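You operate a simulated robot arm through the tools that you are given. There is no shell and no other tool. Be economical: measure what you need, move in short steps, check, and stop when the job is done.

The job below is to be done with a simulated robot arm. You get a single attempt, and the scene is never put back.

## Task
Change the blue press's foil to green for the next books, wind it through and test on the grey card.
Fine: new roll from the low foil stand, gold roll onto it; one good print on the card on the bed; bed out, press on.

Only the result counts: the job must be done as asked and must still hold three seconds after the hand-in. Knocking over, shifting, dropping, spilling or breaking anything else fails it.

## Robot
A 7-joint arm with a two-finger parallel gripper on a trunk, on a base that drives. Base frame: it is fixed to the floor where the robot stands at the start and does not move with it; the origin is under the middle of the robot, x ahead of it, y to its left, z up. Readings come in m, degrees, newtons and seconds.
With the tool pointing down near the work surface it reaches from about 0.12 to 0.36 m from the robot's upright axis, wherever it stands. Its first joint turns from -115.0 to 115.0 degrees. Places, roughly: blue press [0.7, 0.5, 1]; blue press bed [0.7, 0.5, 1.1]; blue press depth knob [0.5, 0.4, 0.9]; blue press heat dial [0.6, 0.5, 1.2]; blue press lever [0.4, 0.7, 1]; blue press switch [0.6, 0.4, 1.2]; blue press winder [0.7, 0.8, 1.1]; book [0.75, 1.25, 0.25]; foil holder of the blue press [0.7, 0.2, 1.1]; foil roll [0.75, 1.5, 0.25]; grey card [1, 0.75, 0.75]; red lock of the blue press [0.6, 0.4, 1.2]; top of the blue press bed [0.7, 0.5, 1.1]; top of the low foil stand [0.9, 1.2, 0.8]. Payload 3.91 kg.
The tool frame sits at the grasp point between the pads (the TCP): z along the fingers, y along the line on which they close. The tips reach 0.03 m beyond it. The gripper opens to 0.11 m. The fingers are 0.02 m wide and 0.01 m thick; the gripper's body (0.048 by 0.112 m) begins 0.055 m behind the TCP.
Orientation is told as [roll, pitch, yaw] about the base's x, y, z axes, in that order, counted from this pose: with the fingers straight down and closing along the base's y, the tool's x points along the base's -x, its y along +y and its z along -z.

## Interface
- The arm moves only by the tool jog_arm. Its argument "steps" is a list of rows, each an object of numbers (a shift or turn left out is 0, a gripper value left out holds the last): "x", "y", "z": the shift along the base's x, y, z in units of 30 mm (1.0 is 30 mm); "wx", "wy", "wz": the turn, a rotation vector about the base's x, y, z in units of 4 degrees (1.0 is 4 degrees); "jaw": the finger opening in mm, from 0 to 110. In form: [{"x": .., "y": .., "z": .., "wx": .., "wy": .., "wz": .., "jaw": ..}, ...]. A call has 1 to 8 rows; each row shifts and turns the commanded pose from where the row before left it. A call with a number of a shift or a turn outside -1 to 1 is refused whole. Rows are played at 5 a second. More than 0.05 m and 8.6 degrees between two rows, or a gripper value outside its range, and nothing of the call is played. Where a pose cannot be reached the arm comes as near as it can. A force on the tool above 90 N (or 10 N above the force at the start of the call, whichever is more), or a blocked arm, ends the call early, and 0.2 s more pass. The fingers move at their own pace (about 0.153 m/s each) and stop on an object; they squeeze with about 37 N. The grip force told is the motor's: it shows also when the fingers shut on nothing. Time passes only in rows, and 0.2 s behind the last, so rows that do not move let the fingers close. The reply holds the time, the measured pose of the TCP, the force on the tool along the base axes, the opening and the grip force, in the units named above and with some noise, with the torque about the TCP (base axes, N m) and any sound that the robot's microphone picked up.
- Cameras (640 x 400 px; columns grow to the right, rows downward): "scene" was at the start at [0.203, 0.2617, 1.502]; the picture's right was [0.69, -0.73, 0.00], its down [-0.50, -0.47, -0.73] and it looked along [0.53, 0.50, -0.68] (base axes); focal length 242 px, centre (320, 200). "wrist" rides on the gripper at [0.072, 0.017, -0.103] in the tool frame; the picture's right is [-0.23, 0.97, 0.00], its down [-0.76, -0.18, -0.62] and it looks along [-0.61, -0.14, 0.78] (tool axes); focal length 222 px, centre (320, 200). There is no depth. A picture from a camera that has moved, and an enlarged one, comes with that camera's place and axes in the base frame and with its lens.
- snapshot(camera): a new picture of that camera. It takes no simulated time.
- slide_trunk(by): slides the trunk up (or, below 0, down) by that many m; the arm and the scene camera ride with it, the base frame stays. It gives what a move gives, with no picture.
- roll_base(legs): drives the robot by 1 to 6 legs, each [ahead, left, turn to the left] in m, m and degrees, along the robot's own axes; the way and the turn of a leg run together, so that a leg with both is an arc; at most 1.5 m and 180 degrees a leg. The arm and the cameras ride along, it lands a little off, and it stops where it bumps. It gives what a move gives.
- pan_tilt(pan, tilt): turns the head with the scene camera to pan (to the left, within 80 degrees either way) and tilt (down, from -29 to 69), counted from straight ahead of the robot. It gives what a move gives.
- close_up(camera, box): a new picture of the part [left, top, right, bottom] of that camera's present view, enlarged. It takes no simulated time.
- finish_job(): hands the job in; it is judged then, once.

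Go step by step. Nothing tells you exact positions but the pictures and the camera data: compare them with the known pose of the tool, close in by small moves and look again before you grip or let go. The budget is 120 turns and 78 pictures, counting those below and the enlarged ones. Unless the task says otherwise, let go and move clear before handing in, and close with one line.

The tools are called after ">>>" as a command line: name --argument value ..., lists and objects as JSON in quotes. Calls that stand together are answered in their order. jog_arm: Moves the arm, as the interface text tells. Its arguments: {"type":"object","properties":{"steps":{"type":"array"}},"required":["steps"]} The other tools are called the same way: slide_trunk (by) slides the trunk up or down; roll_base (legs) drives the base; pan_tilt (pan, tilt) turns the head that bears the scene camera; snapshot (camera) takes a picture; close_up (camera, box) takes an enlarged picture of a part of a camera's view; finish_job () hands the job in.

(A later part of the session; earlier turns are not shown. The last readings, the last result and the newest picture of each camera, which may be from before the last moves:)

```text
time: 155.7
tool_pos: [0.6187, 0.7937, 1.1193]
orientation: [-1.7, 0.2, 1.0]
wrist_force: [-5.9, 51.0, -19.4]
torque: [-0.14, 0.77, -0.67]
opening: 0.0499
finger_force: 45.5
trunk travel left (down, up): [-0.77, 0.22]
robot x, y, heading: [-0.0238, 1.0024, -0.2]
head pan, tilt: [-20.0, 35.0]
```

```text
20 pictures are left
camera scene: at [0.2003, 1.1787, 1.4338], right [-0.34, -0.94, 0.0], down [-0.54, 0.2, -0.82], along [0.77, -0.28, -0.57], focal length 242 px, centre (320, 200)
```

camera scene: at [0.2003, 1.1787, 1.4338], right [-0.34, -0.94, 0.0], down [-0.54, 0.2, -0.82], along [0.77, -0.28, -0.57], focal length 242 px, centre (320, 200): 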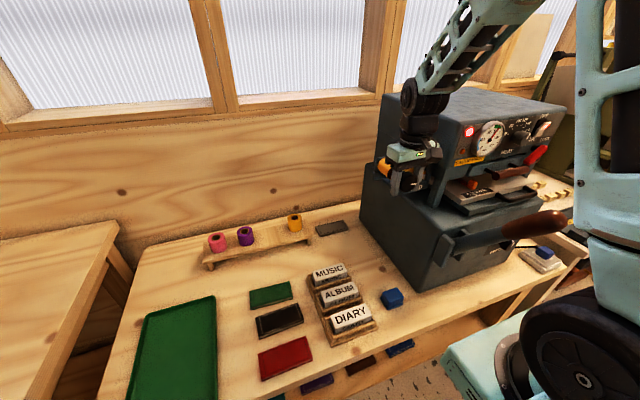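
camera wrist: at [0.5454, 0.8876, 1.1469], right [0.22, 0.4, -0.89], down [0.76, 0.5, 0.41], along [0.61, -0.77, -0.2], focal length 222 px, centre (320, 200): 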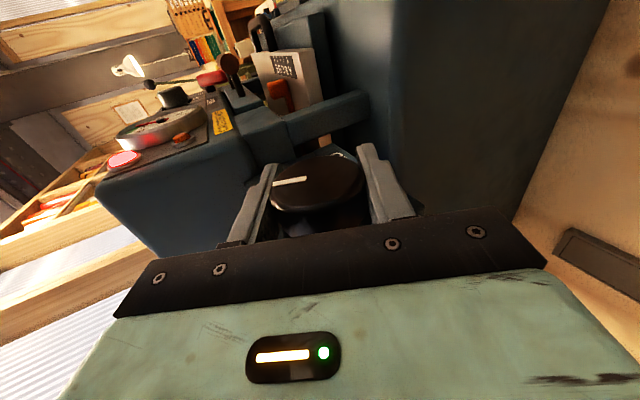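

One stroke of 88° is done and the axis appears to be at about (y 0.796, z 1.121). I'll release slightly, swing back open, re-grip, and repeat with the corrected centre.

>>> jog_arm --steps '[{"y": 0.3}, {"jaw": 64}, {}]'

>>> jog_arm --steps '[{"wx": -1}, {"wx": -1}, {"wx": -1}, {"wx": -1}, {"wx": -1}, {"wx": -1}, {"wx": -1}, {"wx": -1}]'

>>> jog_arm --steps '[{"wx": -1}, {"wx": -1}, {"wx": -1}, {"wx": -1}, {"wx": -1}, {"wx": -1}, {"wx": -1}, {"wx": -1}]'

>>> jog_arm --steps '[{"wx": -1}, {"wx": -1}, {"wx": -1}, {"wx": -1}, {"wx": -1}, {"wx": -1}]'

>>> jog_arm --steps '[{"jaw": 50}, {"jaw": 35}, {}, {}]'

```text
time: 156.5
tool_pos: [0.6188, 0.7936, 1.1183]
orientation: [-2.0, -0.2, 0.5]
wrist_force: [-0.2, -0.2, -0.9]
torque: [0.01, 0.01, -0.04]
opening: 0.064
finger_force: 0.1
trunk travel left (down, up): [-0.77, 0.22]
robot x, y, heading: [-0.026, 1.0005, -0.0]
head pan, tilt: [-20.0, 35.0]
```

```text
time: 158.3
tool_pos: [0.6185, 0.7944, 1.1196]
orientation: [-34.0, 0.1, 0.4]
wrist_force: [0.1, -0.9, 1.0]
torque: [0.03, 0.0, -0.05]
opening: 0.064
finger_force: 0.0
trunk travel left (down, up): [-0.77, 0.22]
robot x, y, heading: [-0.0241, 1.0002, -0.4]
head pan, tilt: [-20.0, 35.0]
```

```text
time: 160.1
tool_pos: [0.6178, 0.7955, 1.119]
orientation: [-66.0, 0.3, 0.3]
wrist_force: [-0.3, -0.2, -0.4]
torque: [0.0, 0.0, 0.0]
opening: 0.0641
finger_force: 0.1
trunk travel left (down, up): [-0.77, 0.22]
robot x, y, heading: [-0.0265, 1.001, -0.2]
head pan, tilt: [-20.0, 35.0]
```

```text
time: 161.5
tool_pos: [0.619, 0.7951, 1.1194]
orientation: [-90.0, 0.5, 0.1]
wrist_force: [-0.3, 0.1, 0.0]
torque: [-0.02, -0.06, 0.02]
opening: 0.0637
finger_force: 0.2
trunk travel left (down, up): [-0.77, 0.22]
robot x, y, heading: [-0.0226, 1.0021, -0.1]
head pan, tilt: [-20.0, 35.0]
```

```text
time: 162.5
tool_pos: [0.6201, 0.7946, 1.1222]
orientation: [-90.3, 0.2, 0.2]
wrist_force: [14.4, -5.7, 47.0]
torque: [-0.02, -0.57, -0.03]
opening: 0.0489
finger_force: 45.2
trunk travel left (down, up): [-0.77, 0.22]
robot x, y, heading: [-0.0272, 1.0002, -0.0]
head pan, tilt: [-20.0, 35.0]
```

>>> jog_arm --steps '[{"z": 0.11}, {"wx": 1}, {"wx": 1}, {"wx": 1}, {"wx": 1}, {"wx": 1}, {"wx": 1}, {"wx": 1}]'

>>> jog_arm --steps '[{"wx": 1}, {"wx": 1}, {"wx": 1}, {"wx": 1}, {"wx": 1}, {"wx": 1}, {"wx": 1}, {"wx": 1}]'

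>>> jog_arm --steps '[{"wx": 1}, {"wx": 1}, {"wx": 1}, {"wx": 1}, {"wx": 1}, {"wx": 1}, {"wx": 1}]'

>>> close_up --camera "scene" --box '[350, 120, 560, 250]'

```text
time: 164.3
tool_pos: [0.6193, 0.7952, 1.1215]
orientation: [-61.9, 0.5, 0.4]
wrist_force: [16.9, -14.3, 20.9]
torque: [-0.04, -0.67, -0.27]
opening: 0.0488
finger_force: 45.0
trunk travel left (down, up): [-0.77, 0.22]
robot x, y, heading: [-0.0246, 0.9995, 0.1]
head pan, tilt: [-20.0, 35.0]
```

```text
time: 166.1
tool_pos: [0.6196, 0.7937, 1.1215]
orientation: [-29.8, 0.1, 0.6]
wrist_force: [13.0, -16.2, 27.0]
torque: [0.01, 0.0, -0.58]
opening: 0.0488
finger_force: 44.6
trunk travel left (down, up): [-0.77, 0.22]
robot x, y, heading: [-0.0231, 1.0007, 0.0]
head pan, tilt: [-20.0, 35.0]
```

```text
time: 167.7
tool_pos: [0.6182, 0.7951, 1.1218]
orientation: [-1.9, -0.2, 0.5]
wrist_force: [10.9, -20.8, 21.2]
torque: [-0.03, 0.77, -0.81]
opening: 0.0487
finger_force: 45.3
trunk travel left (down, up): [-0.77, 0.22]
robot x, y, heading: [-0.0274, 1.0041, -0.1]
head pan, tilt: [-20.0, 35.0]
```

```text
3.05 times, centred on (455, 185) of scene
camera zoom: at [0.2, 1.1747, 1.4343], right [-0.34, -0.94, 0.0], down [-0.54, 0.2, -0.82], along [0.77, -0.28, -0.57], focal length 738 px, centre (-91, 246)
```

zoom: 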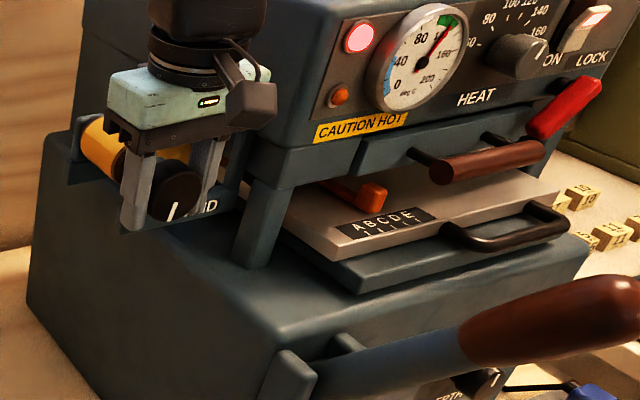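

The mark has turned 180°, so the knob is turning properly. I'll run further cycles with the same motion.

>>> jog_arm --steps '[{"jaw": 64, "y": -0.04, "z": 0.03}, {"wx": -0.3}, {"wx": -1}, {"wx": -1}, {"wx": -1}, {"wx": -1}, {"wx": -1}, {"wx": -1}]'

>>> jog_arm --steps '[{"wx": -1}, {"wx": -1}, {"wx": -1}, {"wx": -1}, {"wx": -1}, {"wx": -1}, {"wx": -1}, {"wx": -1}]'

>>> jog_arm --steps '[{"wx": -1}, {"wx": -1}, {"wx": -1}, {"wx": -1}, {"wx": -1}, {"wx": -1}, {"wx": -1}, {"wx": -0.7, "jaw": 40}]'

>>> jog_arm --steps '[{"jaw": 35}, {}, {"wx": 1}, {"wx": 1}, {"wx": 1}, {"wx": 1}, {"wx": 1}, {"wx": 1}]'

>>> jog_arm --steps '[{"wx": 1}, {"wx": 1}, {"wx": 1}, {"wx": 1}, {"wx": 1}, {"wx": 1}, {"wx": 1}, {"wx": 1}]'

>>> jog_arm --steps '[{"wx": 1}, {"wx": 1}, {"wx": 1}, {"wx": 1}, {"wx": 1}, {"wx": 1}, {"wx": 1}, {"wx": 1}]'

>>> close_up --camera "scene" --box '[360, 140, 460, 210]'

```text
time: 169.5
tool_pos: [0.6185, 0.7941, 1.1228]
orientation: [-27.1, 0.2, 0.5]
wrist_force: [0.3, -0.2, 0.8]
torque: [0.0, 0.01, 0.02]
opening: 0.0641
finger_force: 0.1
trunk travel left (down, up): [-0.77, 0.22]
robot x, y, heading: [-0.0253, 1.0007, 0.0]
head pan, tilt: [-20.0, 35.0]
```

```text
time: 171.3
tool_pos: [0.618, 0.7944, 1.124]
orientation: [-59.1, 0.4, 0.4]
wrist_force: [0.4, -0.1, 0.4]
torque: [-0.02, -0.02, 0.02]
opening: 0.0643
finger_force: 0.0
trunk travel left (down, up): [-0.77, 0.22]
robot x, y, heading: [-0.0261, 1.0013, 0.1]
head pan, tilt: [-20.0, 35.0]
```

```text
time: 173.1
tool_pos: [0.6173, 0.7944, 1.1227]
orientation: [-90.1, 0.5, 0.1]
wrist_force: [-4.1, 0.5, -7.8]
torque: [0.0, -0.68, 0.53]
opening: 0.0497
finger_force: 45.2
trunk travel left (down, up): [-0.77, 0.22]
robot x, y, heading: [-0.0248, 1.002, -0.3]
head pan, tilt: [-20.0, 35.0]
```

```text
time: 174.9
tool_pos: [0.6192, 0.7936, 1.1231]
orientation: [-66.0, 0.5, 0.3]
wrist_force: [-8.3, 1.2, -21.9]
torque: [-0.01, -0.72, -0.7]
opening: 0.0494
finger_force: 45.1
trunk travel left (down, up): [-0.77, 0.22]
robot x, y, heading: [-0.0266, 1.0012, -0.1]
head pan, tilt: [-20.0, 35.0]
```

```text
time: 176.7
tool_pos: [0.6179, 0.794, 1.1229]
orientation: [-33.9, 0.2, 0.5]
wrist_force: [-3.0, 8.7, -9.3]
torque: [-0.01, -0.13, -0.84]
opening: 0.0497
finger_force: 45.2
trunk travel left (down, up): [-0.77, 0.22]
robot x, y, heading: [-0.024, 1.0068, 0.4]
head pan, tilt: [-20.0, 35.0]
```

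```text
time: 178.5
tool_pos: [0.6188, 0.7943, 1.1228]
orientation: [-1.9, 0.0, 0.5]
wrist_force: [-1.3, 2.1, -12.6]
torque: [-0.04, -0.06, -1.06]
opening: 0.0494
finger_force: 45.3
trunk travel left (down, up): [-0.77, 0.22]
robot x, y, heading: [-0.0223, 1.0024, 0.0]
head pan, tilt: [-20.0, 35.0]
```

```text
5.71 times, centred on (410, 175) of scene
camera zoom: at [0.2004, 1.1757, 1.434], right [-0.34, -0.94, 0.0], down [-0.54, 0.2, -0.82], along [0.77, -0.28, -0.57], focal length 1384 px, centre (-194, 343)
```

zoom: 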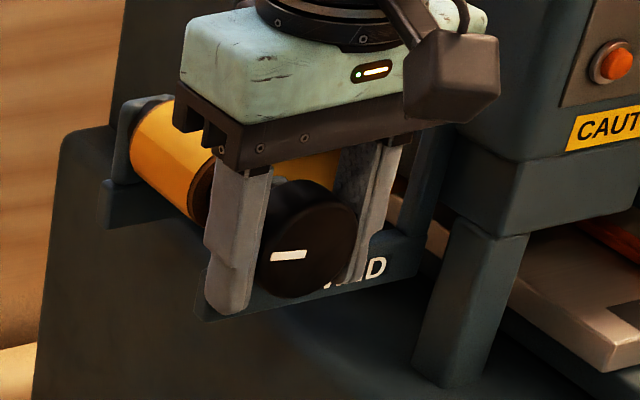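

The mark is at 270° and the web is still gold. I'll do two more identical cycles before looking again.

>>> jog_arm --steps '[{"jaw": 64}, {"wx": -0.3}, {"wx": -1}, {"wx": -1}, {"wx": -1}, {"wx": -1}, {"wx": -1}, {"wx": -1}]'

>>> jog_arm --steps '[{"wx": -1}, {"wx": -1}, {"wx": -1}, {"wx": -1}, {"wx": -1}, {"wx": -1}, {"wx": -1}, {"wx": -1}]'

>>> jog_arm --steps '[{"wx": -1}, {"wx": -1}, {"wx": -1}, {"wx": -1}, {"wx": -1}, {"wx": -1}, {"wx": -1}, {"wx": -0.7, "jaw": 40}]'

>>> jog_arm --steps '[{"jaw": 35}, {}, {"wx": 1}, {"wx": 1}, {"wx": 1}, {"wx": 1}, {"wx": 1}, {"wx": 1}]'

>>> jog_arm --steps '[{"wx": 1}, {"wx": 1}, {"wx": 1}, {"wx": 1}, {"wx": 1}, {"wx": 1}, {"wx": 1}, {"wx": 1}]'

>>> jog_arm --steps '[{"wx": 1}, {"wx": 1}, {"wx": 1}, {"wx": 1}, {"wx": 1}, {"wx": 1}, {"wx": 1}, {"wx": 1}]'

>>> jog_arm --steps '[{"jaw": 64}, {"wx": -0.3}, {"wx": -1}, {"wx": -1}, {"wx": -1}, {"wx": -1}, {"wx": -1}, {"wx": -1}]'

>>> jog_arm --steps '[{"wx": -1}, {"wx": -1}, {"wx": -1}, {"wx": -1}, {"wx": -1}, {"wx": -1}, {"wx": -1}, {"wx": -1}]'

>>> jog_arm --steps '[{"wx": -1}, {"wx": -1}, {"wx": -1}, {"wx": -1}, {"wx": -1}, {"wx": -1}, {"wx": -1}, {"wx": -0.7, "jaw": 40}]'

>>> jog_arm --steps '[{"jaw": 35}, {}, {"wx": 1}, {"wx": 1}, {"wx": 1}, {"wx": 1}, {"wx": 1}, {"wx": 1}]'

>>> jog_arm --steps '[{"wx": 1}, {"wx": 1}, {"wx": 1}, {"wx": 1}, {"wx": 1}, {"wx": 1}, {"wx": 1}, {"wx": 1}]'

>>> jog_arm --steps '[{"wx": 1}, {"wx": 1}, {"wx": 1}, {"wx": 1}, {"wx": 1}, {"wx": 1}, {"wx": 1}, {"wx": 1}]'

>>> close_up --camera "scene" --box '[360, 140, 460, 210]'

```text
time: 180.3
tool_pos: [0.6185, 0.7936, 1.1222]
orientation: [-27.2, 0.2, 0.4]
wrist_force: [1.0, -1.2, -0.6]
torque: [-0.01, 0.01, 0.0]
opening: 0.0643
finger_force: 0.2
trunk travel left (down, up): [-0.77, 0.22]
robot x, y, heading: [-0.0261, 1.0045, 0.1]
head pan, tilt: [-20.0, 35.0]
```

```text
time: 182.1
tool_pos: [0.6186, 0.795, 1.1233]
orientation: [-59.3, 0.4, 0.4]
wrist_force: [-0.4, 0.1, 0.0]
torque: [-0.01, -0.01, 0.03]
opening: 0.0641
finger_force: 0.0
trunk travel left (down, up): [-0.77, 0.22]
robot x, y, heading: [-0.0244, 1.0048, -0.1]
head pan, tilt: [-20.0, 35.0]
```

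```text
time: 183.9
tool_pos: [0.6189, 0.7933, 1.1212]
orientation: [-90.1, 0.6, 0.1]
wrist_force: [-2.0, -0.6, -5.5]
torque: [0.02, -0.41, -0.63]
opening: 0.0494
finger_force: 44.9
trunk travel left (down, up): [-0.77, 0.22]
robot x, y, heading: [-0.0251, 1.0021, -0.3]
head pan, tilt: [-20.0, 35.0]
```

```text
time: 185.7
tool_pos: [0.6175, 0.7931, 1.1216]
orientation: [-65.9, 0.5, 0.4]
wrist_force: [-3.2, -1.1, -17.9]
torque: [-0.02, -1.0, -0.54]
opening: 0.0495
finger_force: 45.1
trunk travel left (down, up): [-0.77, 0.22]
robot x, y, heading: [-0.0233, 1.0039, -0.1]
head pan, tilt: [-20.0, 35.0]
```

```text
time: 187.5
tool_pos: [0.619, 0.7945, 1.1231]
orientation: [-33.9, 0.3, 0.6]
wrist_force: [7.0, -2.2, -13.7]
torque: [0.03, -0.09, -0.61]
opening: 0.0495
finger_force: 45.2
trunk travel left (down, up): [-0.77, 0.22]
robot x, y, heading: [-0.0293, 1.0018, -0.3]
head pan, tilt: [-20.0, 35.0]
```

```text
time: 189.3
tool_pos: [0.6185, 0.7945, 1.1226]
orientation: [-1.8, 0.1, 0.5]
wrist_force: [2.7, -2.0, -17.1]
torque: [-0.04, 0.26, -1.02]
opening: 0.0495
finger_force: 45.2
trunk travel left (down, up): [-0.77, 0.22]
robot x, y, heading: [-0.0223, 0.9993, -0.0]
head pan, tilt: [-20.0, 35.0]
```

```text
time: 191.1
tool_pos: [0.6185, 0.7946, 1.1245]
orientation: [-27.1, 0.2, 0.5]
wrist_force: [1.3, -0.5, -0.4]
torque: [-0.04, 0.02, -0.03]
opening: 0.0642
finger_force: 0.1
trunk travel left (down, up): [-0.77, 0.22]
robot x, y, heading: [-0.027, 1.0008, -0.2]
head pan, tilt: [-20.0, 35.0]
```

```text
time: 192.9
tool_pos: [0.6188, 0.7939, 1.1239]
orientation: [-59.1, 0.4, 0.4]
wrist_force: [0.4, -0.2, 0.1]
torque: [0.01, 0.03, 0.03]
opening: 0.064
finger_force: 0.1
trunk travel left (down, up): [-0.77, 0.22]
robot x, y, heading: [-0.0263, 1.0035, -0.1]
head pan, tilt: [-20.0, 35.0]
```

```text
time: 194.7
tool_pos: [0.6182, 0.7953, 1.1218]
orientation: [-89.9, 0.6, 0.0]
wrist_force: [-4.0, 0.6, -10.6]
torque: [0.02, -0.27, -0.3]
opening: 0.049
finger_force: 45.0
trunk travel left (down, up): [-0.77, 0.22]
robot x, y, heading: [-0.0272, 1.0017, -0.1]
head pan, tilt: [-20.0, 35.0]
```

```text
time: 196.5
tool_pos: [0.6179, 0.7948, 1.1226]
orientation: [-65.9, 0.6, 0.2]
wrist_force: [-10.1, 5.2, -24.3]
torque: [0.04, -0.98, 0.26]
opening: 0.0484
finger_force: 44.8
trunk travel left (down, up): [-0.77, 0.22]
robot x, y, heading: [-0.0258, 1.0004, -0.0]
head pan, tilt: [-20.0, 35.0]
```

```text
time: 198.3
tool_pos: [0.6176, 0.7928, 1.1234]
orientation: [-33.9, 0.3, 0.5]
wrist_force: [-15.2, 15.3, -17.5]
torque: [0.02, 0.18, -1.09]
opening: 0.0489
finger_force: 45.4
trunk travel left (down, up): [-0.77, 0.22]
robot x, y, heading: [-0.0237, 1.0004, -0.0]
head pan, tilt: [-20.0, 35.0]
```

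```text
time: 200.1
tool_pos: [0.6183, 0.7941, 1.124]
orientation: [-1.9, 0.0, 0.4]
wrist_force: [-9.7, 7.1, -15.9]
torque: [0.02, 0.47, -0.84]
opening: 0.0487
finger_force: 44.8
trunk travel left (down, up): [-0.77, 0.22]
robot x, y, heading: [-0.0264, 0.9979, -0.0]
head pan, tilt: [-20.0, 35.0]
```

```text
5.71 times, centred on (410, 175) of scene
camera zoom: at [0.2001, 1.1759, 1.4341], right [-0.34, -0.94, 0.0], down [-0.54, 0.2, -0.82], along [0.77, -0.28, -0.57], focal length 1384 px, centre (-194, 343)
```

zoom: 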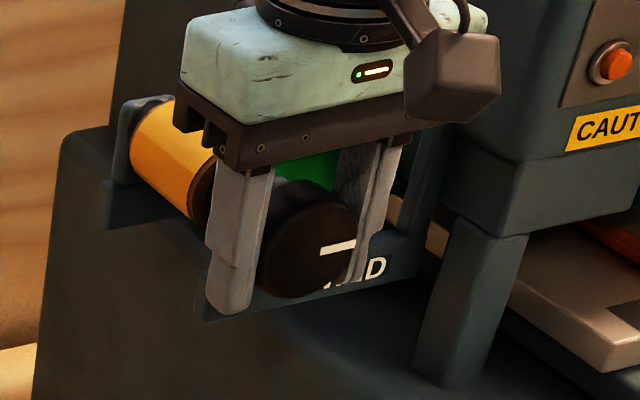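

Green foil now runs through to the winder. Next is the bed, whose handle bar I place at (0.533, 0.458, 1.06), under the wooden type handle. I'll release the knob, rise, and drive in front of the press.

>>> jog_arm --steps '[{"jaw": 66}, {}, {"z": 1}, {"z": 1}, {"z": 1}, {"z": 1}, {"z": 1}, {"z": 1}]'

>>> jog_arm --steps '[{"x": -1, "wz": -1}, {"x": -1, "wz": -1}, {"x": -1, "wz": -1}, {"x": -1, "wz": -1}, {"x": -1, "wz": -1}, {"wz": -1}, {"wz": -1}, {"wz": -1}]'

>>> jog_arm --steps '[{"wz": -1}, {"wz": -1}, {"wz": -1}, {"wz": -1}, {"wz": -1}, {"wz": -1}, {"wz": -1}, {"wz": -1}]'

>>> jog_arm --steps '[{"wz": -1}, {"wz": -1}, {"wz": -1}, {"wz": -1}, {"wz": -1}, {"wz": -1}, {"wz": -0.6}]'

>>> roll_base --legs '[[-0.17, 0, 0], [0, -0.5, 0]]'

```text
time: 201.9
tool_pos: [0.619, 0.7963, 1.3036]
orientation: [-2.0, -0.2, 0.6]
wrist_force: [1.0, -0.2, -0.1]
torque: [0.01, 0.05, -0.08]
opening: 0.0661
finger_force: 0.0
trunk travel left (down, up): [-0.77, 0.22]
robot x, y, heading: [-0.0246, 1.0032, 0.1]
head pan, tilt: [-20.0, 35.0]
```

```text
time: 203.7
tool_pos: [0.4676, 0.7939, 1.3024]
orientation: [-2.0, -0.1, -31.5]
wrist_force: [0.2, 1.0, -1.4]
torque: [0.0, 0.01, 0.0]
opening: 0.0661
finger_force: 0.0
trunk travel left (down, up): [-0.77, 0.22]
robot x, y, heading: [-0.0298, 1.0007, -0.4]
head pan, tilt: [-20.0, 35.0]
```

```text
time: 205.5
tool_pos: [0.4678, 0.7929, 1.3032]
orientation: [-2.0, 0.0, -63.6]
wrist_force: [0.3, -0.3, -0.1]
torque: [0.02, -0.02, -0.03]
opening: 0.066
finger_force: 0.0
trunk travel left (down, up): [-0.77, 0.22]
robot x, y, heading: [-0.0243, 0.9987, 0.1]
head pan, tilt: [-20.0, 35.0]
```

```text
time: 207.1
tool_pos: [0.4674, 0.7939, 1.3026]
orientation: [-2.1, -0.1, -90.0]
wrist_force: [-0.7, -0.2, 0.1]
torque: [0.0, 0.0, -0.03]
opening: 0.0658
finger_force: 0.1
trunk travel left (down, up): [-0.77, 0.22]
robot x, y, heading: [-0.0257, 1.0013, -0.0]
head pan, tilt: [-20.0, 35.0]
```

```text
time: 211.1
tool_pos: [0.2942, 0.2912, 1.3031]
orientation: [-1.9, -0.1, -90.0]
wrist_force: [-0.1, 0.0, -0.3]
torque: [-0.02, 0.02, -0.01]
opening: 0.066
finger_force: 0.0
trunk travel left (down, up): [-0.77, 0.22]
robot x, y, heading: [-0.1971, 0.4995, -0.2]
head pan, tilt: [-20.0, 35.0]
```

>>> jog_arm --steps '[{"wy": -1, "x": 0.6, "y": 0.7, "wx": 0.5}, {"wy": -1, "x": 0.6, "y": 0.7}, {"wy": -1, "x": 0.6, "y": 0.7}, {"wy": -1, "x": 0.6, "y": 0.7}, {"wy": -1, "x": 0.6, "y": 0.7}, {"wy": -1, "x": 0.6, "y": 0.7}, {"wy": -1, "x": 0.6, "y": 0.7}, {"wy": -1, "y": 0.66}]'

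>>> jog_arm --steps '[{"wy": -1, "z": -1}, {"wy": -1, "z": -1}, {"wy": -1, "z": -1}, {"wy": -1, "z": -1}, {"z": -1}, {"z": -1}]'

>>> pan_tilt --pan -25 --tilt 35

>>> snapshot --camera "scene"

>>> snapshot --camera "wrist"

```text
time: 212.9
tool_pos: [0.4212, 0.4578, 1.3015]
orientation: [30.1, 1.7, -89.1]
wrist_force: [1.2, -0.7, -0.7]
torque: [0.01, 0.0, 0.0]
opening: 0.0659
finger_force: 0.1
trunk travel left (down, up): [-0.77, 0.22]
robot x, y, heading: [-0.1987, 0.501, -0.3]
head pan, tilt: [-20.0, 35.0]
```

```text
time: 214.5
tool_pos: [0.4207, 0.4951, 1.1293]
orientation: [46.0, 1.3, -84.0]
wrist_force: [-0.2, 0.6, -0.2]
torque: [-0.04, 0.04, -0.02]
opening: 0.0661
finger_force: 0.1
out of reach, approached as far as the arm can: row 6
trunk travel left (down, up): [-0.77, 0.22]
robot x, y, heading: [-0.1982, 0.4993, -0.6]
head pan, tilt: [-20.0, 35.0]
stopped in row 6: the arm was blocked; the commanded pose is now the measured one
```

```text
time: 215.2
tool_pos: [0.4212, 0.4933, 1.1276]
orientation: [46.1, 1.4, -84.2]
wrist_force: [-0.7, -1.3, -0.3]
torque: [-0.01, 0.0, 0.01]
opening: 0.066
finger_force: 0.1
trunk travel left (down, up): [-0.77, 0.22]
robot x, y, heading: [-0.1962, 0.5044, -0.3]
head pan, tilt: [-25.0, 35.0]
```

```text
16 pictures are left
camera scene: at [0.0251, 0.6669, 1.4341], right [-0.43, -0.9, 0.0], down [-0.52, 0.25, -0.82], along [0.74, -0.35, -0.57], focal length 242 px, centre (320, 200)
```

scene: 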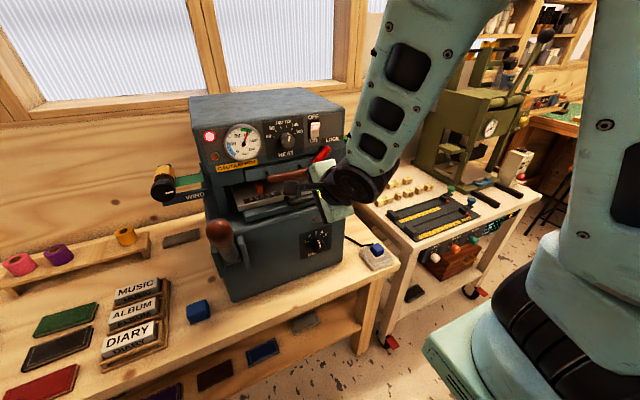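

```text
15 pictures are left
camera wrist: at [0.352, 0.5567, 1.2134], right [0.7, -0.18, 0.7], down [-0.49, -0.82, 0.29], along [0.52, -0.54, -0.66], focal length 222 px, centre (320, 200)
```

wrist: 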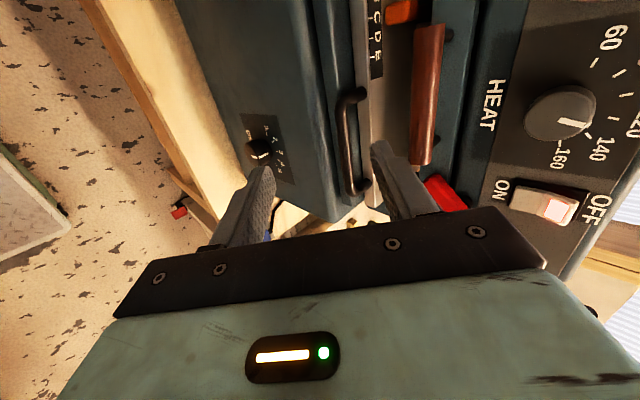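

The bar appears at (0.533, 0.466, 1.06) from the wrist camera. I'll approach while tilting further toward horizontal so the fingers pass above and below the bar.

>>> jog_arm --steps '[{"x": 0.3, "wy": -1, "y": -0.15, "z": -0.2, "jaw": 50}, {"x": 0.3, "wy": -1, "y": -0.15, "z": -0.2}, {"x": 0.3, "wy": -1, "y": -0.15, "z": -0.2}, {"x": 0.3, "wy": -1, "y": -0.15, "z": -0.2}, {"x": 0.3, "wy": -1, "y": -0.15, "z": -0.2}, {"x": 0.3, "wy": -1, "z": -0.2}]'

>>> snapshot --camera "wrist"

```text
time: 216.6
tool_pos: [0.469, 0.4939, 1.1892]
orientation: [70.0, -1.1, -84.2]
wrist_force: [-0.1, -0.2, 0.1]
torque: [-0.02, 0.01, 0.02]
opening: 0.0501
finger_force: 0.2
out of reach, approached as far as the arm can: row 1, 2, 3, 4, 5, 6
trunk travel left (down, up): [-0.77, 0.22]
robot x, y, heading: [-0.1996, 0.5012, -0.5]
head pan, tilt: [-25.0, 35.0]
```

```text
14 pictures are left
camera wrist: at [0.3706, 0.5583, 1.2394], right [0.35, -0.17, 0.92], down [-0.57, -0.82, 0.06], along [0.74, -0.54, -0.39], focal length 222 px, centre (320, 200)
```

wrist: 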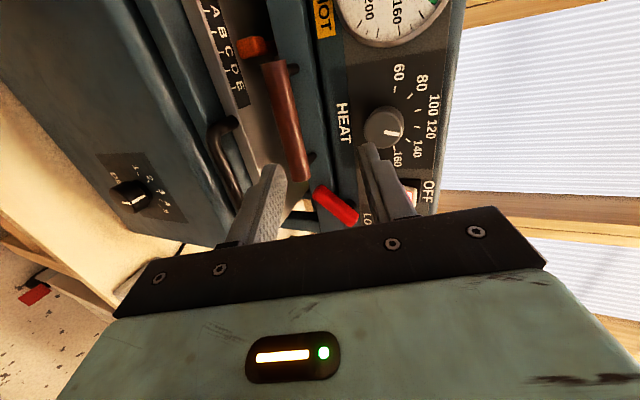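

The arm is limited at this height; the pose is right but 0.12 m too high. I'll lower the trunk to bring the fingers to bar level.

>>> slide_trunk --by -0.125

>>> jog_arm --steps '[{"y": -0.5}, {"y": -0.4, "x": 0.1}]'

>>> snapshot --camera "wrist"

```text
time: 218.1
tool_pos: [0.4687, 0.4936, 1.0647]
orientation: [69.7, -1.1, -84.2]
wrist_force: [0.4, -0.2, 0.1]
torque: [-0.01, 0.01, -0.02]
opening: 0.0501
finger_force: 0.2
trunk travel left (down, up): [-0.645, 0.345]
robot x, y, heading: [-0.2002, 0.4984, -0.5]
head pan, tilt: [-25.0, 35.0]
```

```text
time: 218.7
tool_pos: [0.4751, 0.4698, 1.071]
orientation: [69.7, -1.0, -84.1]
wrist_force: [-0.3, 0.0, 0.0]
torque: [-0.01, 0.02, -0.03]
opening: 0.05
finger_force: 0.0
out of reach, approached as far as the arm can: row 1, 2
trunk travel left (down, up): [-0.645, 0.345]
robot x, y, heading: [-0.199, 0.4977, -0.6]
head pan, tilt: [-25.0, 35.0]
```

```text
13 pictures are left
camera wrist: at [0.3768, 0.534, 1.1207], right [0.36, -0.18, 0.92], down [-0.57, -0.82, 0.06], along [0.74, -0.54, -0.39], focal length 222 px, centre (320, 200)
```

wrist: 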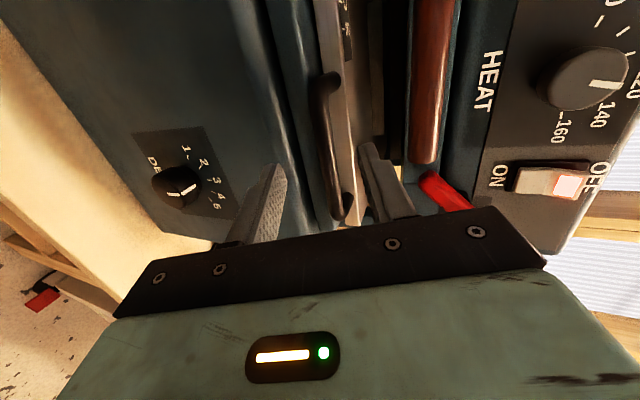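

The bar is centred between the fingers. I'll advance about 45 mm and close.

>>> jog_arm --steps '[{"x": 0.5}, {"x": 0.5}, {"x": 0.5}]'

```text
time: 219.5
tool_pos: [0.5007, 0.4713, 1.0893]
orientation: [69.4, -1.1, -84.2]
wrist_force: [-29.8, -1.5, 0.4]
torque: [0.08, 1.08, -0.24]
opening: 0.0552
finger_force: 5.2
out of reach, approached as far as the arm can: row 1, 2, 3
trunk travel left (down, up): [-0.645, 0.345]
robot x, y, heading: [-0.1979, 0.5011, -0.5]
head pan, tilt: [-25.0, 35.0]
```

The lower finger touched the bar because the tool drifted up. I'll back off, lower the trunk 30 mm, and advance again.

>>> jog_arm --steps '[{"x": -0.5}, {"x": -0.4}]'

>>> slide_trunk --by -0.035

>>> jog_arm --steps '[{"x": 0.3}]'

>>> snapshot --camera "wrist"

```text
time: 220.1
tool_pos: [0.4787, 0.4721, 1.0923]
orientation: [69.9, -1.0, -84.2]
wrist_force: [-1.1, 0.6, -0.4]
torque: [-0.01, -0.01, 0.02]
opening: 0.05
finger_force: 0.1
trunk travel left (down, up): [-0.645, 0.345]
robot x, y, heading: [-0.2025, 0.5039, -0.2]
head pan, tilt: [-25.0, 35.0]
```

```text
time: 220.9
tool_pos: [0.4765, 0.4719, 1.0557]
orientation: [69.8, -1.1, -84.1]
wrist_force: [0.3, 0.3, 0.6]
torque: [0.01, 0.0, 0.01]
opening: 0.0501
finger_force: 0.0
trunk travel left (down, up): [-0.61, 0.38]
robot x, y, heading: [-0.1962, 0.5024, -0.6]
head pan, tilt: [-25.0, 35.0]
```

```text
time: 221.3
tool_pos: [0.4867, 0.472, 1.0573]
orientation: [69.8, -1.0, -84.2]
wrist_force: [-0.3, 0.4, -1.1]
torque: [0.0, -0.02, 0.0]
opening: 0.05
finger_force: 0.1
trunk travel left (down, up): [-0.61, 0.38]
robot x, y, heading: [-0.1979, 0.5016, -0.6]
head pan, tilt: [-25.0, 35.0]
```

```text
12 pictures are left
camera wrist: at [0.3882, 0.5361, 1.1072], right [0.36, -0.18, 0.92], down [-0.57, -0.82, 0.06], along [0.74, -0.54, -0.39], focal length 222 px, centre (320, 200)
```

wrist: 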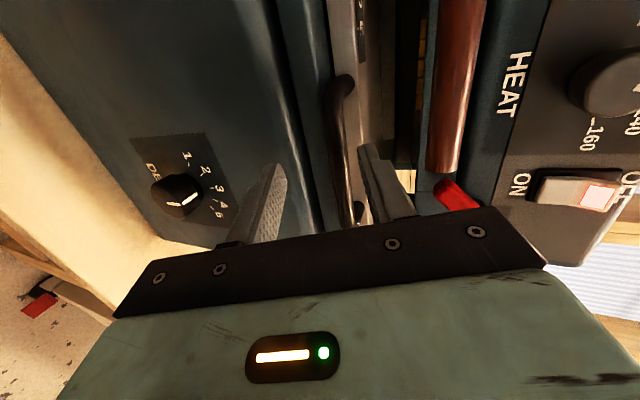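

>>> jog_arm --steps '[{"z": 0.3, "x": 0.2}, {"x": 0.5, "z": 0.05}, {"x": 0.45}]'

>>> jog_arm --steps '[{"jaw": 35}, {"jaw": 20}, {"jaw": 5}, {}, {}]'

```text
time: 222.1
tool_pos: [0.517, 0.472, 1.0686]
orientation: [69.7, -1.1, -84.3]
wrist_force: [-22.6, -1.7, 4.1]
torque: [0.05, 0.68, -0.25]
opening: 0.0514
finger_force: 1.6
trunk travel left (down, up): [-0.61, 0.38]
robot x, y, heading: [-0.1999, 0.5039, -0.7]
head pan, tilt: [-25.0, 35.0]
```

```text
time: 223.3
tool_pos: [0.5137, 0.4719, 1.0639]
orientation: [68.8, -1.2, -84.3]
wrist_force: [-55.8, 7.0, -24.4]
torque: [0.34, 1.85, -0.27]
opening: 0.0263
finger_force: 21.3
trunk travel left (down, up): [-0.61, 0.38]
robot x, y, heading: [-0.1991, 0.4988, -0.4]
head pan, tilt: [-25.0, 35.0]
```

>>> snapshot --camera "wrist"

```text
11 pictures are left
camera wrist: at [0.4162, 0.536, 1.1151], right [0.37, -0.17, 0.91], down [-0.57, -0.82, 0.08], along [0.74, -0.54, -0.4], focal length 222 px, centre (320, 200)
```

wrist: 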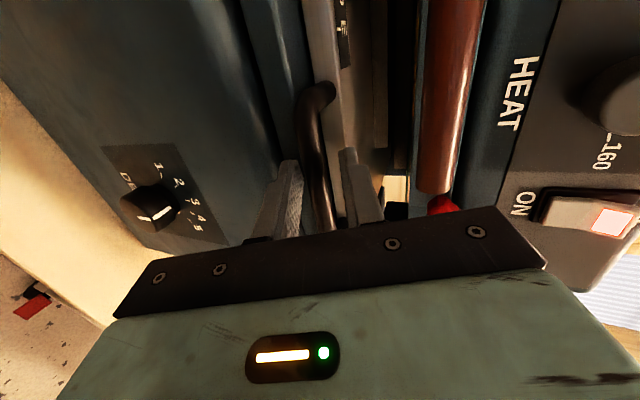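

The bar is between the fingers, but the upper fingertip pushes on the plate edge. I'll back off a few millimetres and let the jaws close.

>>> jog_arm --steps '[{"x": -0.15}, {"x": -0.1}, {}, {}]'

```text
time: 224.3
tool_pos: [0.512, 0.4713, 1.0637]
orientation: [69.4, -1.0, -84.4]
wrist_force: [-20.1, 1.5, -24.5]
torque: [0.22, 0.76, -0.28]
opening: 0.0202
finger_force: 14.9
trunk travel left (down, up): [-0.61, 0.38]
robot x, y, heading: [-0.1988, 0.5003, -0.5]
head pan, tilt: [-25.0, 35.0]
```

>>> jog_arm --steps '[{"x": -0.1, "z": -0.1}, {"z": -0.1}, {}, {}]'

```text
time: 225.3
tool_pos: [0.5105, 0.4703, 1.0616]
orientation: [69.9, -0.9, -84.5]
wrist_force: [-4.0, -10.4, -8.1]
torque: [0.67, 0.24, -1.23]
opening: 0.014
finger_force: 44.7
trunk travel left (down, up): [-0.61, 0.38]
robot x, y, heading: [-0.1979, 0.5024, -0.3]
head pan, tilt: [-25.0, 35.0]
```

Gripped firmly at 14 mm. Now I pull the bed out along −x.

>>> jog_arm --steps '[{"x": -0.5}, {"x": -0.5}, {"x": -0.5}, {"x": -0.5}]'

```text
time: 226.3
tool_pos: [0.4616, 0.4712, 1.0628]
orientation: [69.2, -1.0, -84.8]
wrist_force: [0.1, -35.7, -30.9]
torque: [0.61, 0.44, -0.78]
opening: 0.0145
finger_force: 44.9
out of reach, approached as far as the arm can: row 4
trunk travel left (down, up): [-0.61, 0.38]
robot x, y, heading: [-0.1951, 0.4967, -0.5]
head pan, tilt: [-25.0, 35.0]
```

>>> roll_base --legs '[[-0.055, 0, 0]]'

>>> jog_arm --steps '[{"wy": 1, "x": -0.4}, {"wy": 1, "x": -0.4}, {"wy": 1, "x": -0.4}, {"wy": 1, "x": -0.4}]'

>>> snapshot --camera "scene"

```text
time: 227.3
tool_pos: [0.4067, 0.4715, 1.0621]
orientation: [69.0, -0.9, -84.7]
wrist_force: [0.9, -41.2, -32.6]
torque: [0.49, 0.51, -0.94]
opening: 0.0141
finger_force: 45.0
trunk travel left (down, up): [-0.61, 0.38]
robot x, y, heading: [-0.254, 0.5002, -0.8]
head pan, tilt: [-25.0, 35.0]
```

```text
time: 228.3
tool_pos: [0.3657, 0.4715, 1.0672]
orientation: [53.4, 0.5, -84.7]
wrist_force: [1.4, -10.5, 8.8]
torque: [0.81, -0.22, -0.35]
opening: 0.0141
finger_force: 44.6
out of reach, approached as far as the arm can: row 2
trunk travel left (down, up): [-0.61, 0.38]
robot x, y, heading: [-0.2518, 0.5015, -0.5]
head pan, tilt: [-25.0, 35.0]
```

```text
10 pictures are left
camera scene: at [-0.03, 0.6665, 1.2746], right [-0.43, -0.9, 0.0], down [-0.52, 0.25, -0.82], along [0.74, -0.35, -0.57], focal length 242 px, centre (320, 200)
```

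scene: 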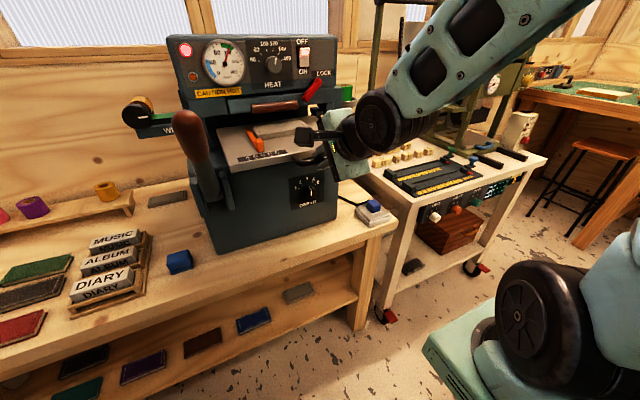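

The bed is out about 0.145 m and still moving freely. I'll pull a bit further to find the end stop, then look at the bed top.

>>> jog_arm --steps '[{"x": -0.4, "wy": 0.5}, {"x": -0.4, "wy": 0.5}, {"x": -0.4, "wy": 0.5}]'

>>> close_up --camera "scene" --box '[160, 60, 370, 200]'

```text
time: 229.1
tool_pos: [0.3284, 0.4726, 1.0683]
orientation: [47.7, 1.0, -84.8]
wrist_force: [0.7, -12.0, 35.6]
torque: [0.91, -0.55, -0.3]
opening: 0.0145
finger_force: 44.3
trunk travel left (down, up): [-0.61, 0.38]
robot x, y, heading: [-0.2543, 0.4991, -0.6]
head pan, tilt: [-25.0, 35.0]
```

```text
2.86 times, centred on (265, 130) of scene
camera zoom: at [-0.0307, 0.6665, 1.2748], right [-0.43, -0.9, 0.0], down [-0.52, 0.25, -0.82], along [0.74, -0.35, -0.57], focal length 692 px, centre (477, 400)
```

zoom: 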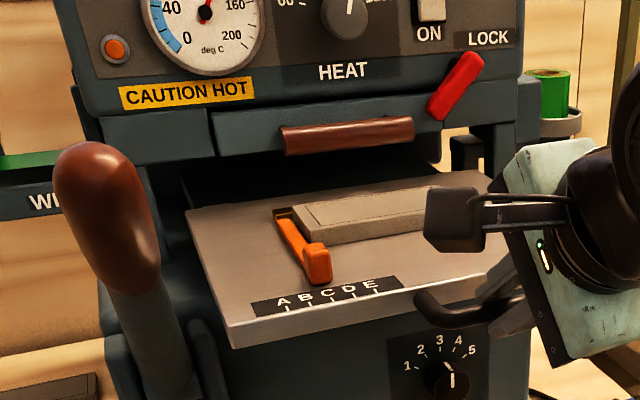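

There's a grey pad or card already lying on the bed against an orange stop, so I need a clear look. First I'll see if the bed has reached its stop, then let go and back off.

>>> jog_arm --steps '[{"x": -0.4, "wy": 0.5}, {"x": -0.4, "wy": 0.5}]'

>>> jog_arm --steps '[{"jaw": 30}, {"jaw": 50}, {"z": 0.3, "x": -0.3}, {"z": 1}, {"z": 1}, {"z": 1, "y": -1}, {"z": 1, "y": -1}, {"z": 1, "y": -1}]'

>>> close_up --camera "scene" --box '[160, 60, 370, 200]'

```text
time: 229.7
tool_pos: [0.3156, 0.4722, 1.0678]
orientation: [43.3, 1.6, -85.0]
wrist_force: [2.3, -16.6, 61.3]
torque: [0.7, -0.9, -0.76]
opening: 0.0141
finger_force: 45.3
out of reach, approached as far as the arm can: row 2
trunk travel left (down, up): [-0.61, 0.38]
robot x, y, heading: [-0.2538, 0.5012, -0.5]
head pan, tilt: [-25.0, 35.0]
```

```text
time: 231.5
tool_pos: [0.3513, 0.4262, 1.1677]
orientation: [43.1, 1.3, -84.8]
wrist_force: [0.1, 0.0, -0.7]
torque: [-0.01, 0.0, 0.01]
opening: 0.0502
finger_force: 0.1
out of reach, approached as far as the arm can: row 4, 5, 6, 7, 8
trunk travel left (down, up): [-0.61, 0.38]
robot x, y, heading: [-0.254, 0.5021, -0.4]
head pan, tilt: [-25.0, 35.0]
```

```text
2.86 times, centred on (265, 130) of scene
camera zoom: at [-0.0298, 0.6673, 1.2741], right [-0.43, -0.9, 0.0], down [-0.52, 0.25, -0.82], along [0.74, -0.35, -0.57], focal length 692 px, centre (477, 400)
```

zoom: 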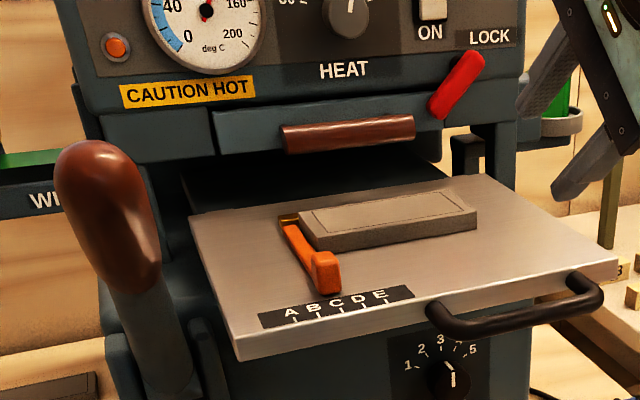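

A card-size grey slab is already on the bed at the stop, and another lies on the bench. I'll compare them by enlarging both.

>>> close_up --camera "scene" --box '[140, 180, 200, 217]'

>>> close_up --camera "scene" --box '[235, 115, 345, 185]'

```text
10.67 times, centred on (170, 198) of scene
camera zoom: at [-0.0298, 0.6673, 1.2741], right [-0.43, -0.9, 0.0], down [-0.52, 0.25, -0.82], along [0.74, -0.35, -0.57], focal length 2584 px, centre (1920, 216)
```

zoom: 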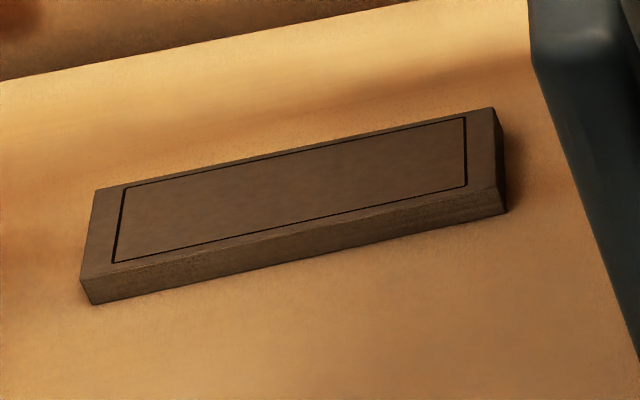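

```text
5.71 times, centred on (290, 150) of scene
camera zoom: at [-0.0298, 0.6673, 1.2741], right [-0.43, -0.9, 0.0], down [-0.52, 0.25, -0.82], along [0.74, -0.35, -0.57], focal length 1384 px, centre (491, 486)
```

zoom: 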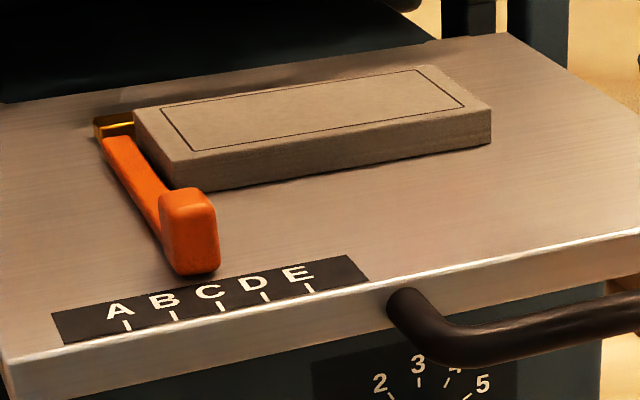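

Both slabs are the same size. The task names "the card on the bed", and this blank grey one already lies at the stop on the bed, so I'll use it and leave the bench one alone. I'll re-grip the bar and push the bed back in.

>>> jog_arm --steps '[{"y": 0.8, "x": -0.5}, {"y": 0.8, "x": -0.7}, {"x": -0.7}, {"z": -0.7}, {"z": -0.7}]'

```text
time: 232.7
tool_pos: [0.3352, 0.4751, 1.1106]
orientation: [43.3, 1.4, -84.8]
wrist_force: [-0.1, 0.7, -0.5]
torque: [0.0, 0.03, 0.0]
opening: 0.0502
finger_force: 0.2
out of reach, approached as far as the arm can: row 1, 2, 3
trunk travel left (down, up): [-0.61, 0.38]
robot x, y, heading: [-0.2533, 0.5022, -0.7]
head pan, tilt: [-25.0, 35.0]
```

>>> jog_arm --steps '[{"x": -0.5}, {"x": -0.4}, {"z": -0.4}, {"z": -0.4}]'

>>> snapshot --camera "wrist"

```text
time: 233.7
tool_pos: [0.3147, 0.472, 1.083]
orientation: [43.2, 1.2, -84.8]
wrist_force: [0.0, -1.2, 0.6]
torque: [0.0, 0.0, -0.02]
opening: 0.0501
finger_force: 0.0
out of reach, approached as far as the arm can: row 2
trunk travel left (down, up): [-0.61, 0.38]
robot x, y, heading: [-0.2561, 0.5036, -0.8]
head pan, tilt: [-25.0, 35.0]
```

```text
5 pictures are left
camera wrist: at [0.251, 0.5373, 1.1708], right [0.73, -0.18, 0.66], down [-0.48, -0.82, 0.31], along [0.48, -0.55, -0.68], focal length 222 px, centre (320, 200)
```

wrist: 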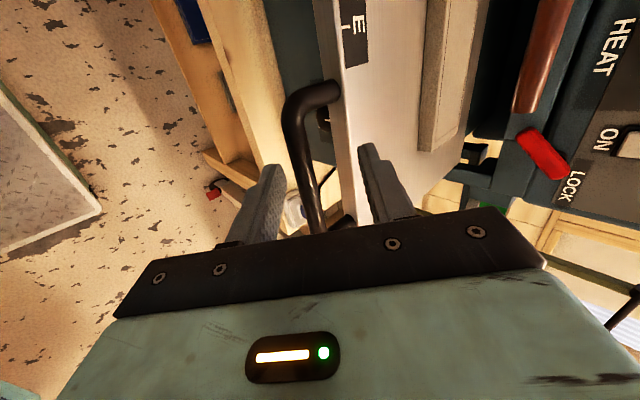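

The bar is between the fingers. I'll lower to the previous grip height and close.

>>> jog_arm --steps '[{"z": -0.25}, {"z": -0.25}, {"jaw": 30}, {"jaw": 15}, {"jaw": 5}, {}, {}]'

```text
time: 235.3
tool_pos: [0.3162, 0.4717, 1.067]
orientation: [43.2, 1.4, -84.9]
wrist_force: [-0.8, 1.1, -6.4]
torque: [0.71, 0.08, -0.67]
opening: 0.0142
finger_force: 45.3
trunk travel left (down, up): [-0.61, 0.38]
robot x, y, heading: [-0.2541, 0.5011, -0.4]
head pan, tilt: [-25.0, 35.0]
```

Gripped. Now I push the bed in, with the last bit slow until it stops.

>>> jog_arm --steps '[{"x": 0.7}, {"x": 0.8}, {"x": 0.8}, {"x": 0.8}, {"x": 0.8}, {"x": 0.8}, {"x": 0.8}]'

>>> jog_arm --steps '[{"x": 0.4}, {"x": 0.4}, {"x": 0.2}]'

```text
time: 236.5
tool_pos: [0.4018, 0.4915, 1.0691]
orientation: [42.3, 0.9, -82.0]
wrist_force: [1.5, -19.4, -1.6]
torque: [0.49, 0.09, -0.94]
opening: 0.016
finger_force: 45.3
out of reach, approached as far as the arm can: row 5
trunk travel left (down, up): [-0.61, 0.38]
robot x, y, heading: [-0.2525, 0.5013, -0.6]
head pan, tilt: [-25.0, 35.0]
stopped in row 5: the force on the tool passed its limit at 116 N (the readings are from after the stop); the commanded pose is now the measured one
```

```text
time: 237.3
tool_pos: [0.4249, 0.4923, 1.0677]
orientation: [42.2, 0.8, -82.0]
wrist_force: [-0.7, -31.7, -17.7]
torque: [-0.54, 0.47, -1.99]
opening: 0.0159
finger_force: 45.0
out of reach, approached as far as the arm can: row 1
trunk travel left (down, up): [-0.61, 0.38]
robot x, y, heading: [-0.2498, 0.5011, -0.6]
head pan, tilt: [-25.0, 35.0]
```

The arm drifted sideways at its limit. I'll push the rest by driving the base gently forward.

>>> roll_base --legs '[[0.06, 0, 0]]'

>>> jog_arm --steps '[{"x": 0.15}, {"x": 0.15}, {"x": 0.15}]'

```text
time: 238.2
tool_pos: [0.4854, 0.4938, 1.0672]
orientation: [42.3, 0.9, -81.9]
wrist_force: [-1.0, -39.8, -19.7]
torque: [0.3, 0.16, -1.33]
opening: 0.0159
finger_force: 45.1
trunk travel left (down, up): [-0.61, 0.38]
robot x, y, heading: [-0.1909, 0.4999, -0.6]
head pan, tilt: [-25.0, 35.0]
```

```text
time: 239.0
tool_pos: [0.4973, 0.4925, 1.0669]
orientation: [42.2, 0.8, -82.0]
wrist_force: [-2.2, -11.3, -9.3]
torque: [0.24, 0.27, -1.42]
opening: 0.016
finger_force: 45.3
trunk travel left (down, up): [-0.61, 0.38]
robot x, y, heading: [-0.193, 0.499, -0.1]
head pan, tilt: [-25.0, 35.0]
```

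>>> jog_arm --steps '[{"x": 0.2}, {"x": 0.2}, {"x": 0.15}]'

>>> jog_arm --steps '[{"x": 0.1}, {"x": 0.1}]'

```text
time: 239.8
tool_pos: [0.516, 0.4917, 1.0671]
orientation: [42.4, 0.9, -82.1]
wrist_force: [-1.6, -18.4, -13.5]
torque: [0.44, 0.09, -1.15]
opening: 0.0158
finger_force: 45.0
trunk travel left (down, up): [-0.61, 0.38]
robot x, y, heading: [-0.1933, 0.5006, -0.6]
head pan, tilt: [-25.0, 35.0]
```

```text
time: 240.4
tool_pos: [0.5172, 0.4923, 1.0684]
orientation: [42.1, 1.0, -81.9]
wrist_force: [-39.2, -24.9, 1.6]
torque: [0.49, 0.52, -1.11]
opening: 0.0158
finger_force: 45.1
trunk travel left (down, up): [-0.61, 0.38]
robot x, y, heading: [-0.1954, 0.5013, -0.4]
head pan, tilt: [-25.0, 35.0]
```

The bed is home against its stop. I'll release, back off, and bring the tool to pointing down with the jaws along y for the lever.

>>> jog_arm --steps '[{"jaw": 32}, {"jaw": 45}, {"x": -0.7, "z": 0.7}, {"x": -0.7, "z": 0.7}, {"x": -0.7, "z": 0.7}]'

>>> slide_trunk --by 0.16

>>> jog_arm --steps '[{"wy": 1}, {"wy": 1}, {"wy": 1}, {"wy": 1}, {"wy": 1}, {"wy": 1}, {"wy": 1}, {"wy": 1}]'

>>> jog_arm --steps '[{"wy": 1}, {"wy": 1}, {"wy": 0.5, "wx": -0.2}, {"wz": 1}, {"wz": 1}, {"wz": 1}, {"wz": 1}, {"wz": 1}]'

>>> jog_arm --steps '[{"wz": 1}, {"wz": 1}, {"wz": 1}, {"wz": 1}, {"wz": 1}, {"wz": 1}, {"wz": 1}, {"wz": 1}]'

>>> jog_arm --steps '[{"wz": 1}, {"wz": 1}, {"wz": 1}, {"wz": 1}, {"wz": 1}, {"wz": 1}, {"wz": 1}]'

```text
time: 241.6
tool_pos: [0.4564, 0.493, 1.1329]
orientation: [42.4, 0.8, -81.9]
wrist_force: [0.1, 0.0, -0.1]
torque: [0.0, 0.0, 0.05]
opening: 0.0452
finger_force: 0.1
trunk travel left (down, up): [-0.61, 0.38]
robot x, y, heading: [-0.1931, 0.5006, -0.6]
head pan, tilt: [-25.0, 35.0]
```

```text
time: 243.5
tool_pos: [0.458, 0.4934, 1.2921]
orientation: [42.3, 0.8, -81.9]
wrist_force: [0.3, 0.3, 0.2]
torque: [0.0, 0.01, -0.02]
opening: 0.0451
finger_force: 0.0
trunk travel left (down, up): [-0.77, 0.22]
robot x, y, heading: [-0.1962, 0.5003, -0.0]
head pan, tilt: [-25.0, 35.0]
```

```text
time: 245.3
tool_pos: [0.458, 0.4936, 1.2921]
orientation: [10.5, 5.0, -83.6]
wrist_force: [0.3, 0.9, -0.1]
torque: [0.01, -0.02, 0.01]
opening: 0.045
finger_force: 0.1
trunk travel left (down, up): [-0.77, 0.22]
robot x, y, heading: [-0.1964, 0.4967, -0.8]
head pan, tilt: [-25.0, 35.0]
```

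```text
time: 247.1
tool_pos: [0.438, 0.4936, 1.2953]
orientation: [0.5, 5.1, -64.4]
wrist_force: [0.6, 0.5, 0.0]
torque: [-0.01, 0.01, -0.02]
opening: 0.045
finger_force: 0.1
out of reach, approached as far as the arm can: row 2, 3, 6
trunk travel left (down, up): [-0.77, 0.22]
robot x, y, heading: [-0.1892, 0.5007, -0.7]
head pan, tilt: [-25.0, 35.0]
```

```text
time: 248.9
tool_pos: [0.4298, 0.4945, 1.2961]
orientation: [0.6, 5.2, -32.4]
wrist_force: [0.2, 0.1, -0.9]
torque: [0.0, 0.02, 0.04]
opening: 0.0451
finger_force: 0.1
out of reach, approached as far as the arm can: row 1, 4, 8
trunk travel left (down, up): [-0.77, 0.22]
robot x, y, heading: [-0.1937, 0.499, -0.5]
head pan, tilt: [-25.0, 35.0]
```

```text
time: 250.5
tool_pos: [0.4267, 0.493, 1.2975]
orientation: [0.5, 5.0, -4.4]
wrist_force: [-1.2, -0.4, 0.0]
torque: [0.02, 0.01, -0.03]
opening: 0.0452
finger_force: 0.0
out of reach, approached as far as the arm can: row 5
trunk travel left (down, up): [-0.77, 0.22]
robot x, y, heading: [-0.1921, 0.5021, -0.4]
head pan, tilt: [-25.0, 35.0]
```

>>> roll_base --legs '[[0, 0.33, 0.5]]'

>>> jog_arm --steps '[{"wz": 1, "wy": -0.6, "y": -1, "jaw": 75}, {"wy": -0.6, "y": -1}, {"y": -1}, {"y": -1, "x": -0.4}]'

>>> snapshot --camera "wrist"

```text
time: 252.7
tool_pos: [0.4287, 0.8314, 1.2969]
orientation: [0.6, 5.2, -3.9]
wrist_force: [0.2, 0.4, 0.7]
torque: [0.01, 0.01, 0.02]
opening: 0.0449
finger_force: 0.1
trunk travel left (down, up): [-0.77, 0.22]
robot x, y, heading: [-0.1878, 0.8316, 0.0]
head pan, tilt: [-25.0, 35.0]
```

```text
time: 253.7
tool_pos: [0.4171, 0.7138, 1.2962]
orientation: [0.6, 0.2, 0.1]
wrist_force: [0.3, 0.2, 0.4]
torque: [-0.05, 0.01, 0.0]
opening: 0.0751
finger_force: 0.0
trunk travel left (down, up): [-0.77, 0.22]
robot x, y, heading: [-0.1909, 0.8347, -0.2]
head pan, tilt: [-25.0, 35.0]
```

```text
4 pictures are left
camera wrist: at [0.346, 0.7292, 1.4007], right [0.23, 0.97, 0.01], down [0.77, -0.18, 0.62], along [0.6, -0.13, -0.79], focal length 222 px, centre (320, 200)
```

wrist: 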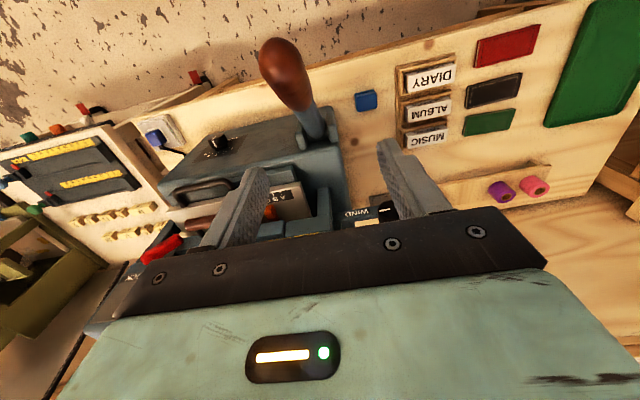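

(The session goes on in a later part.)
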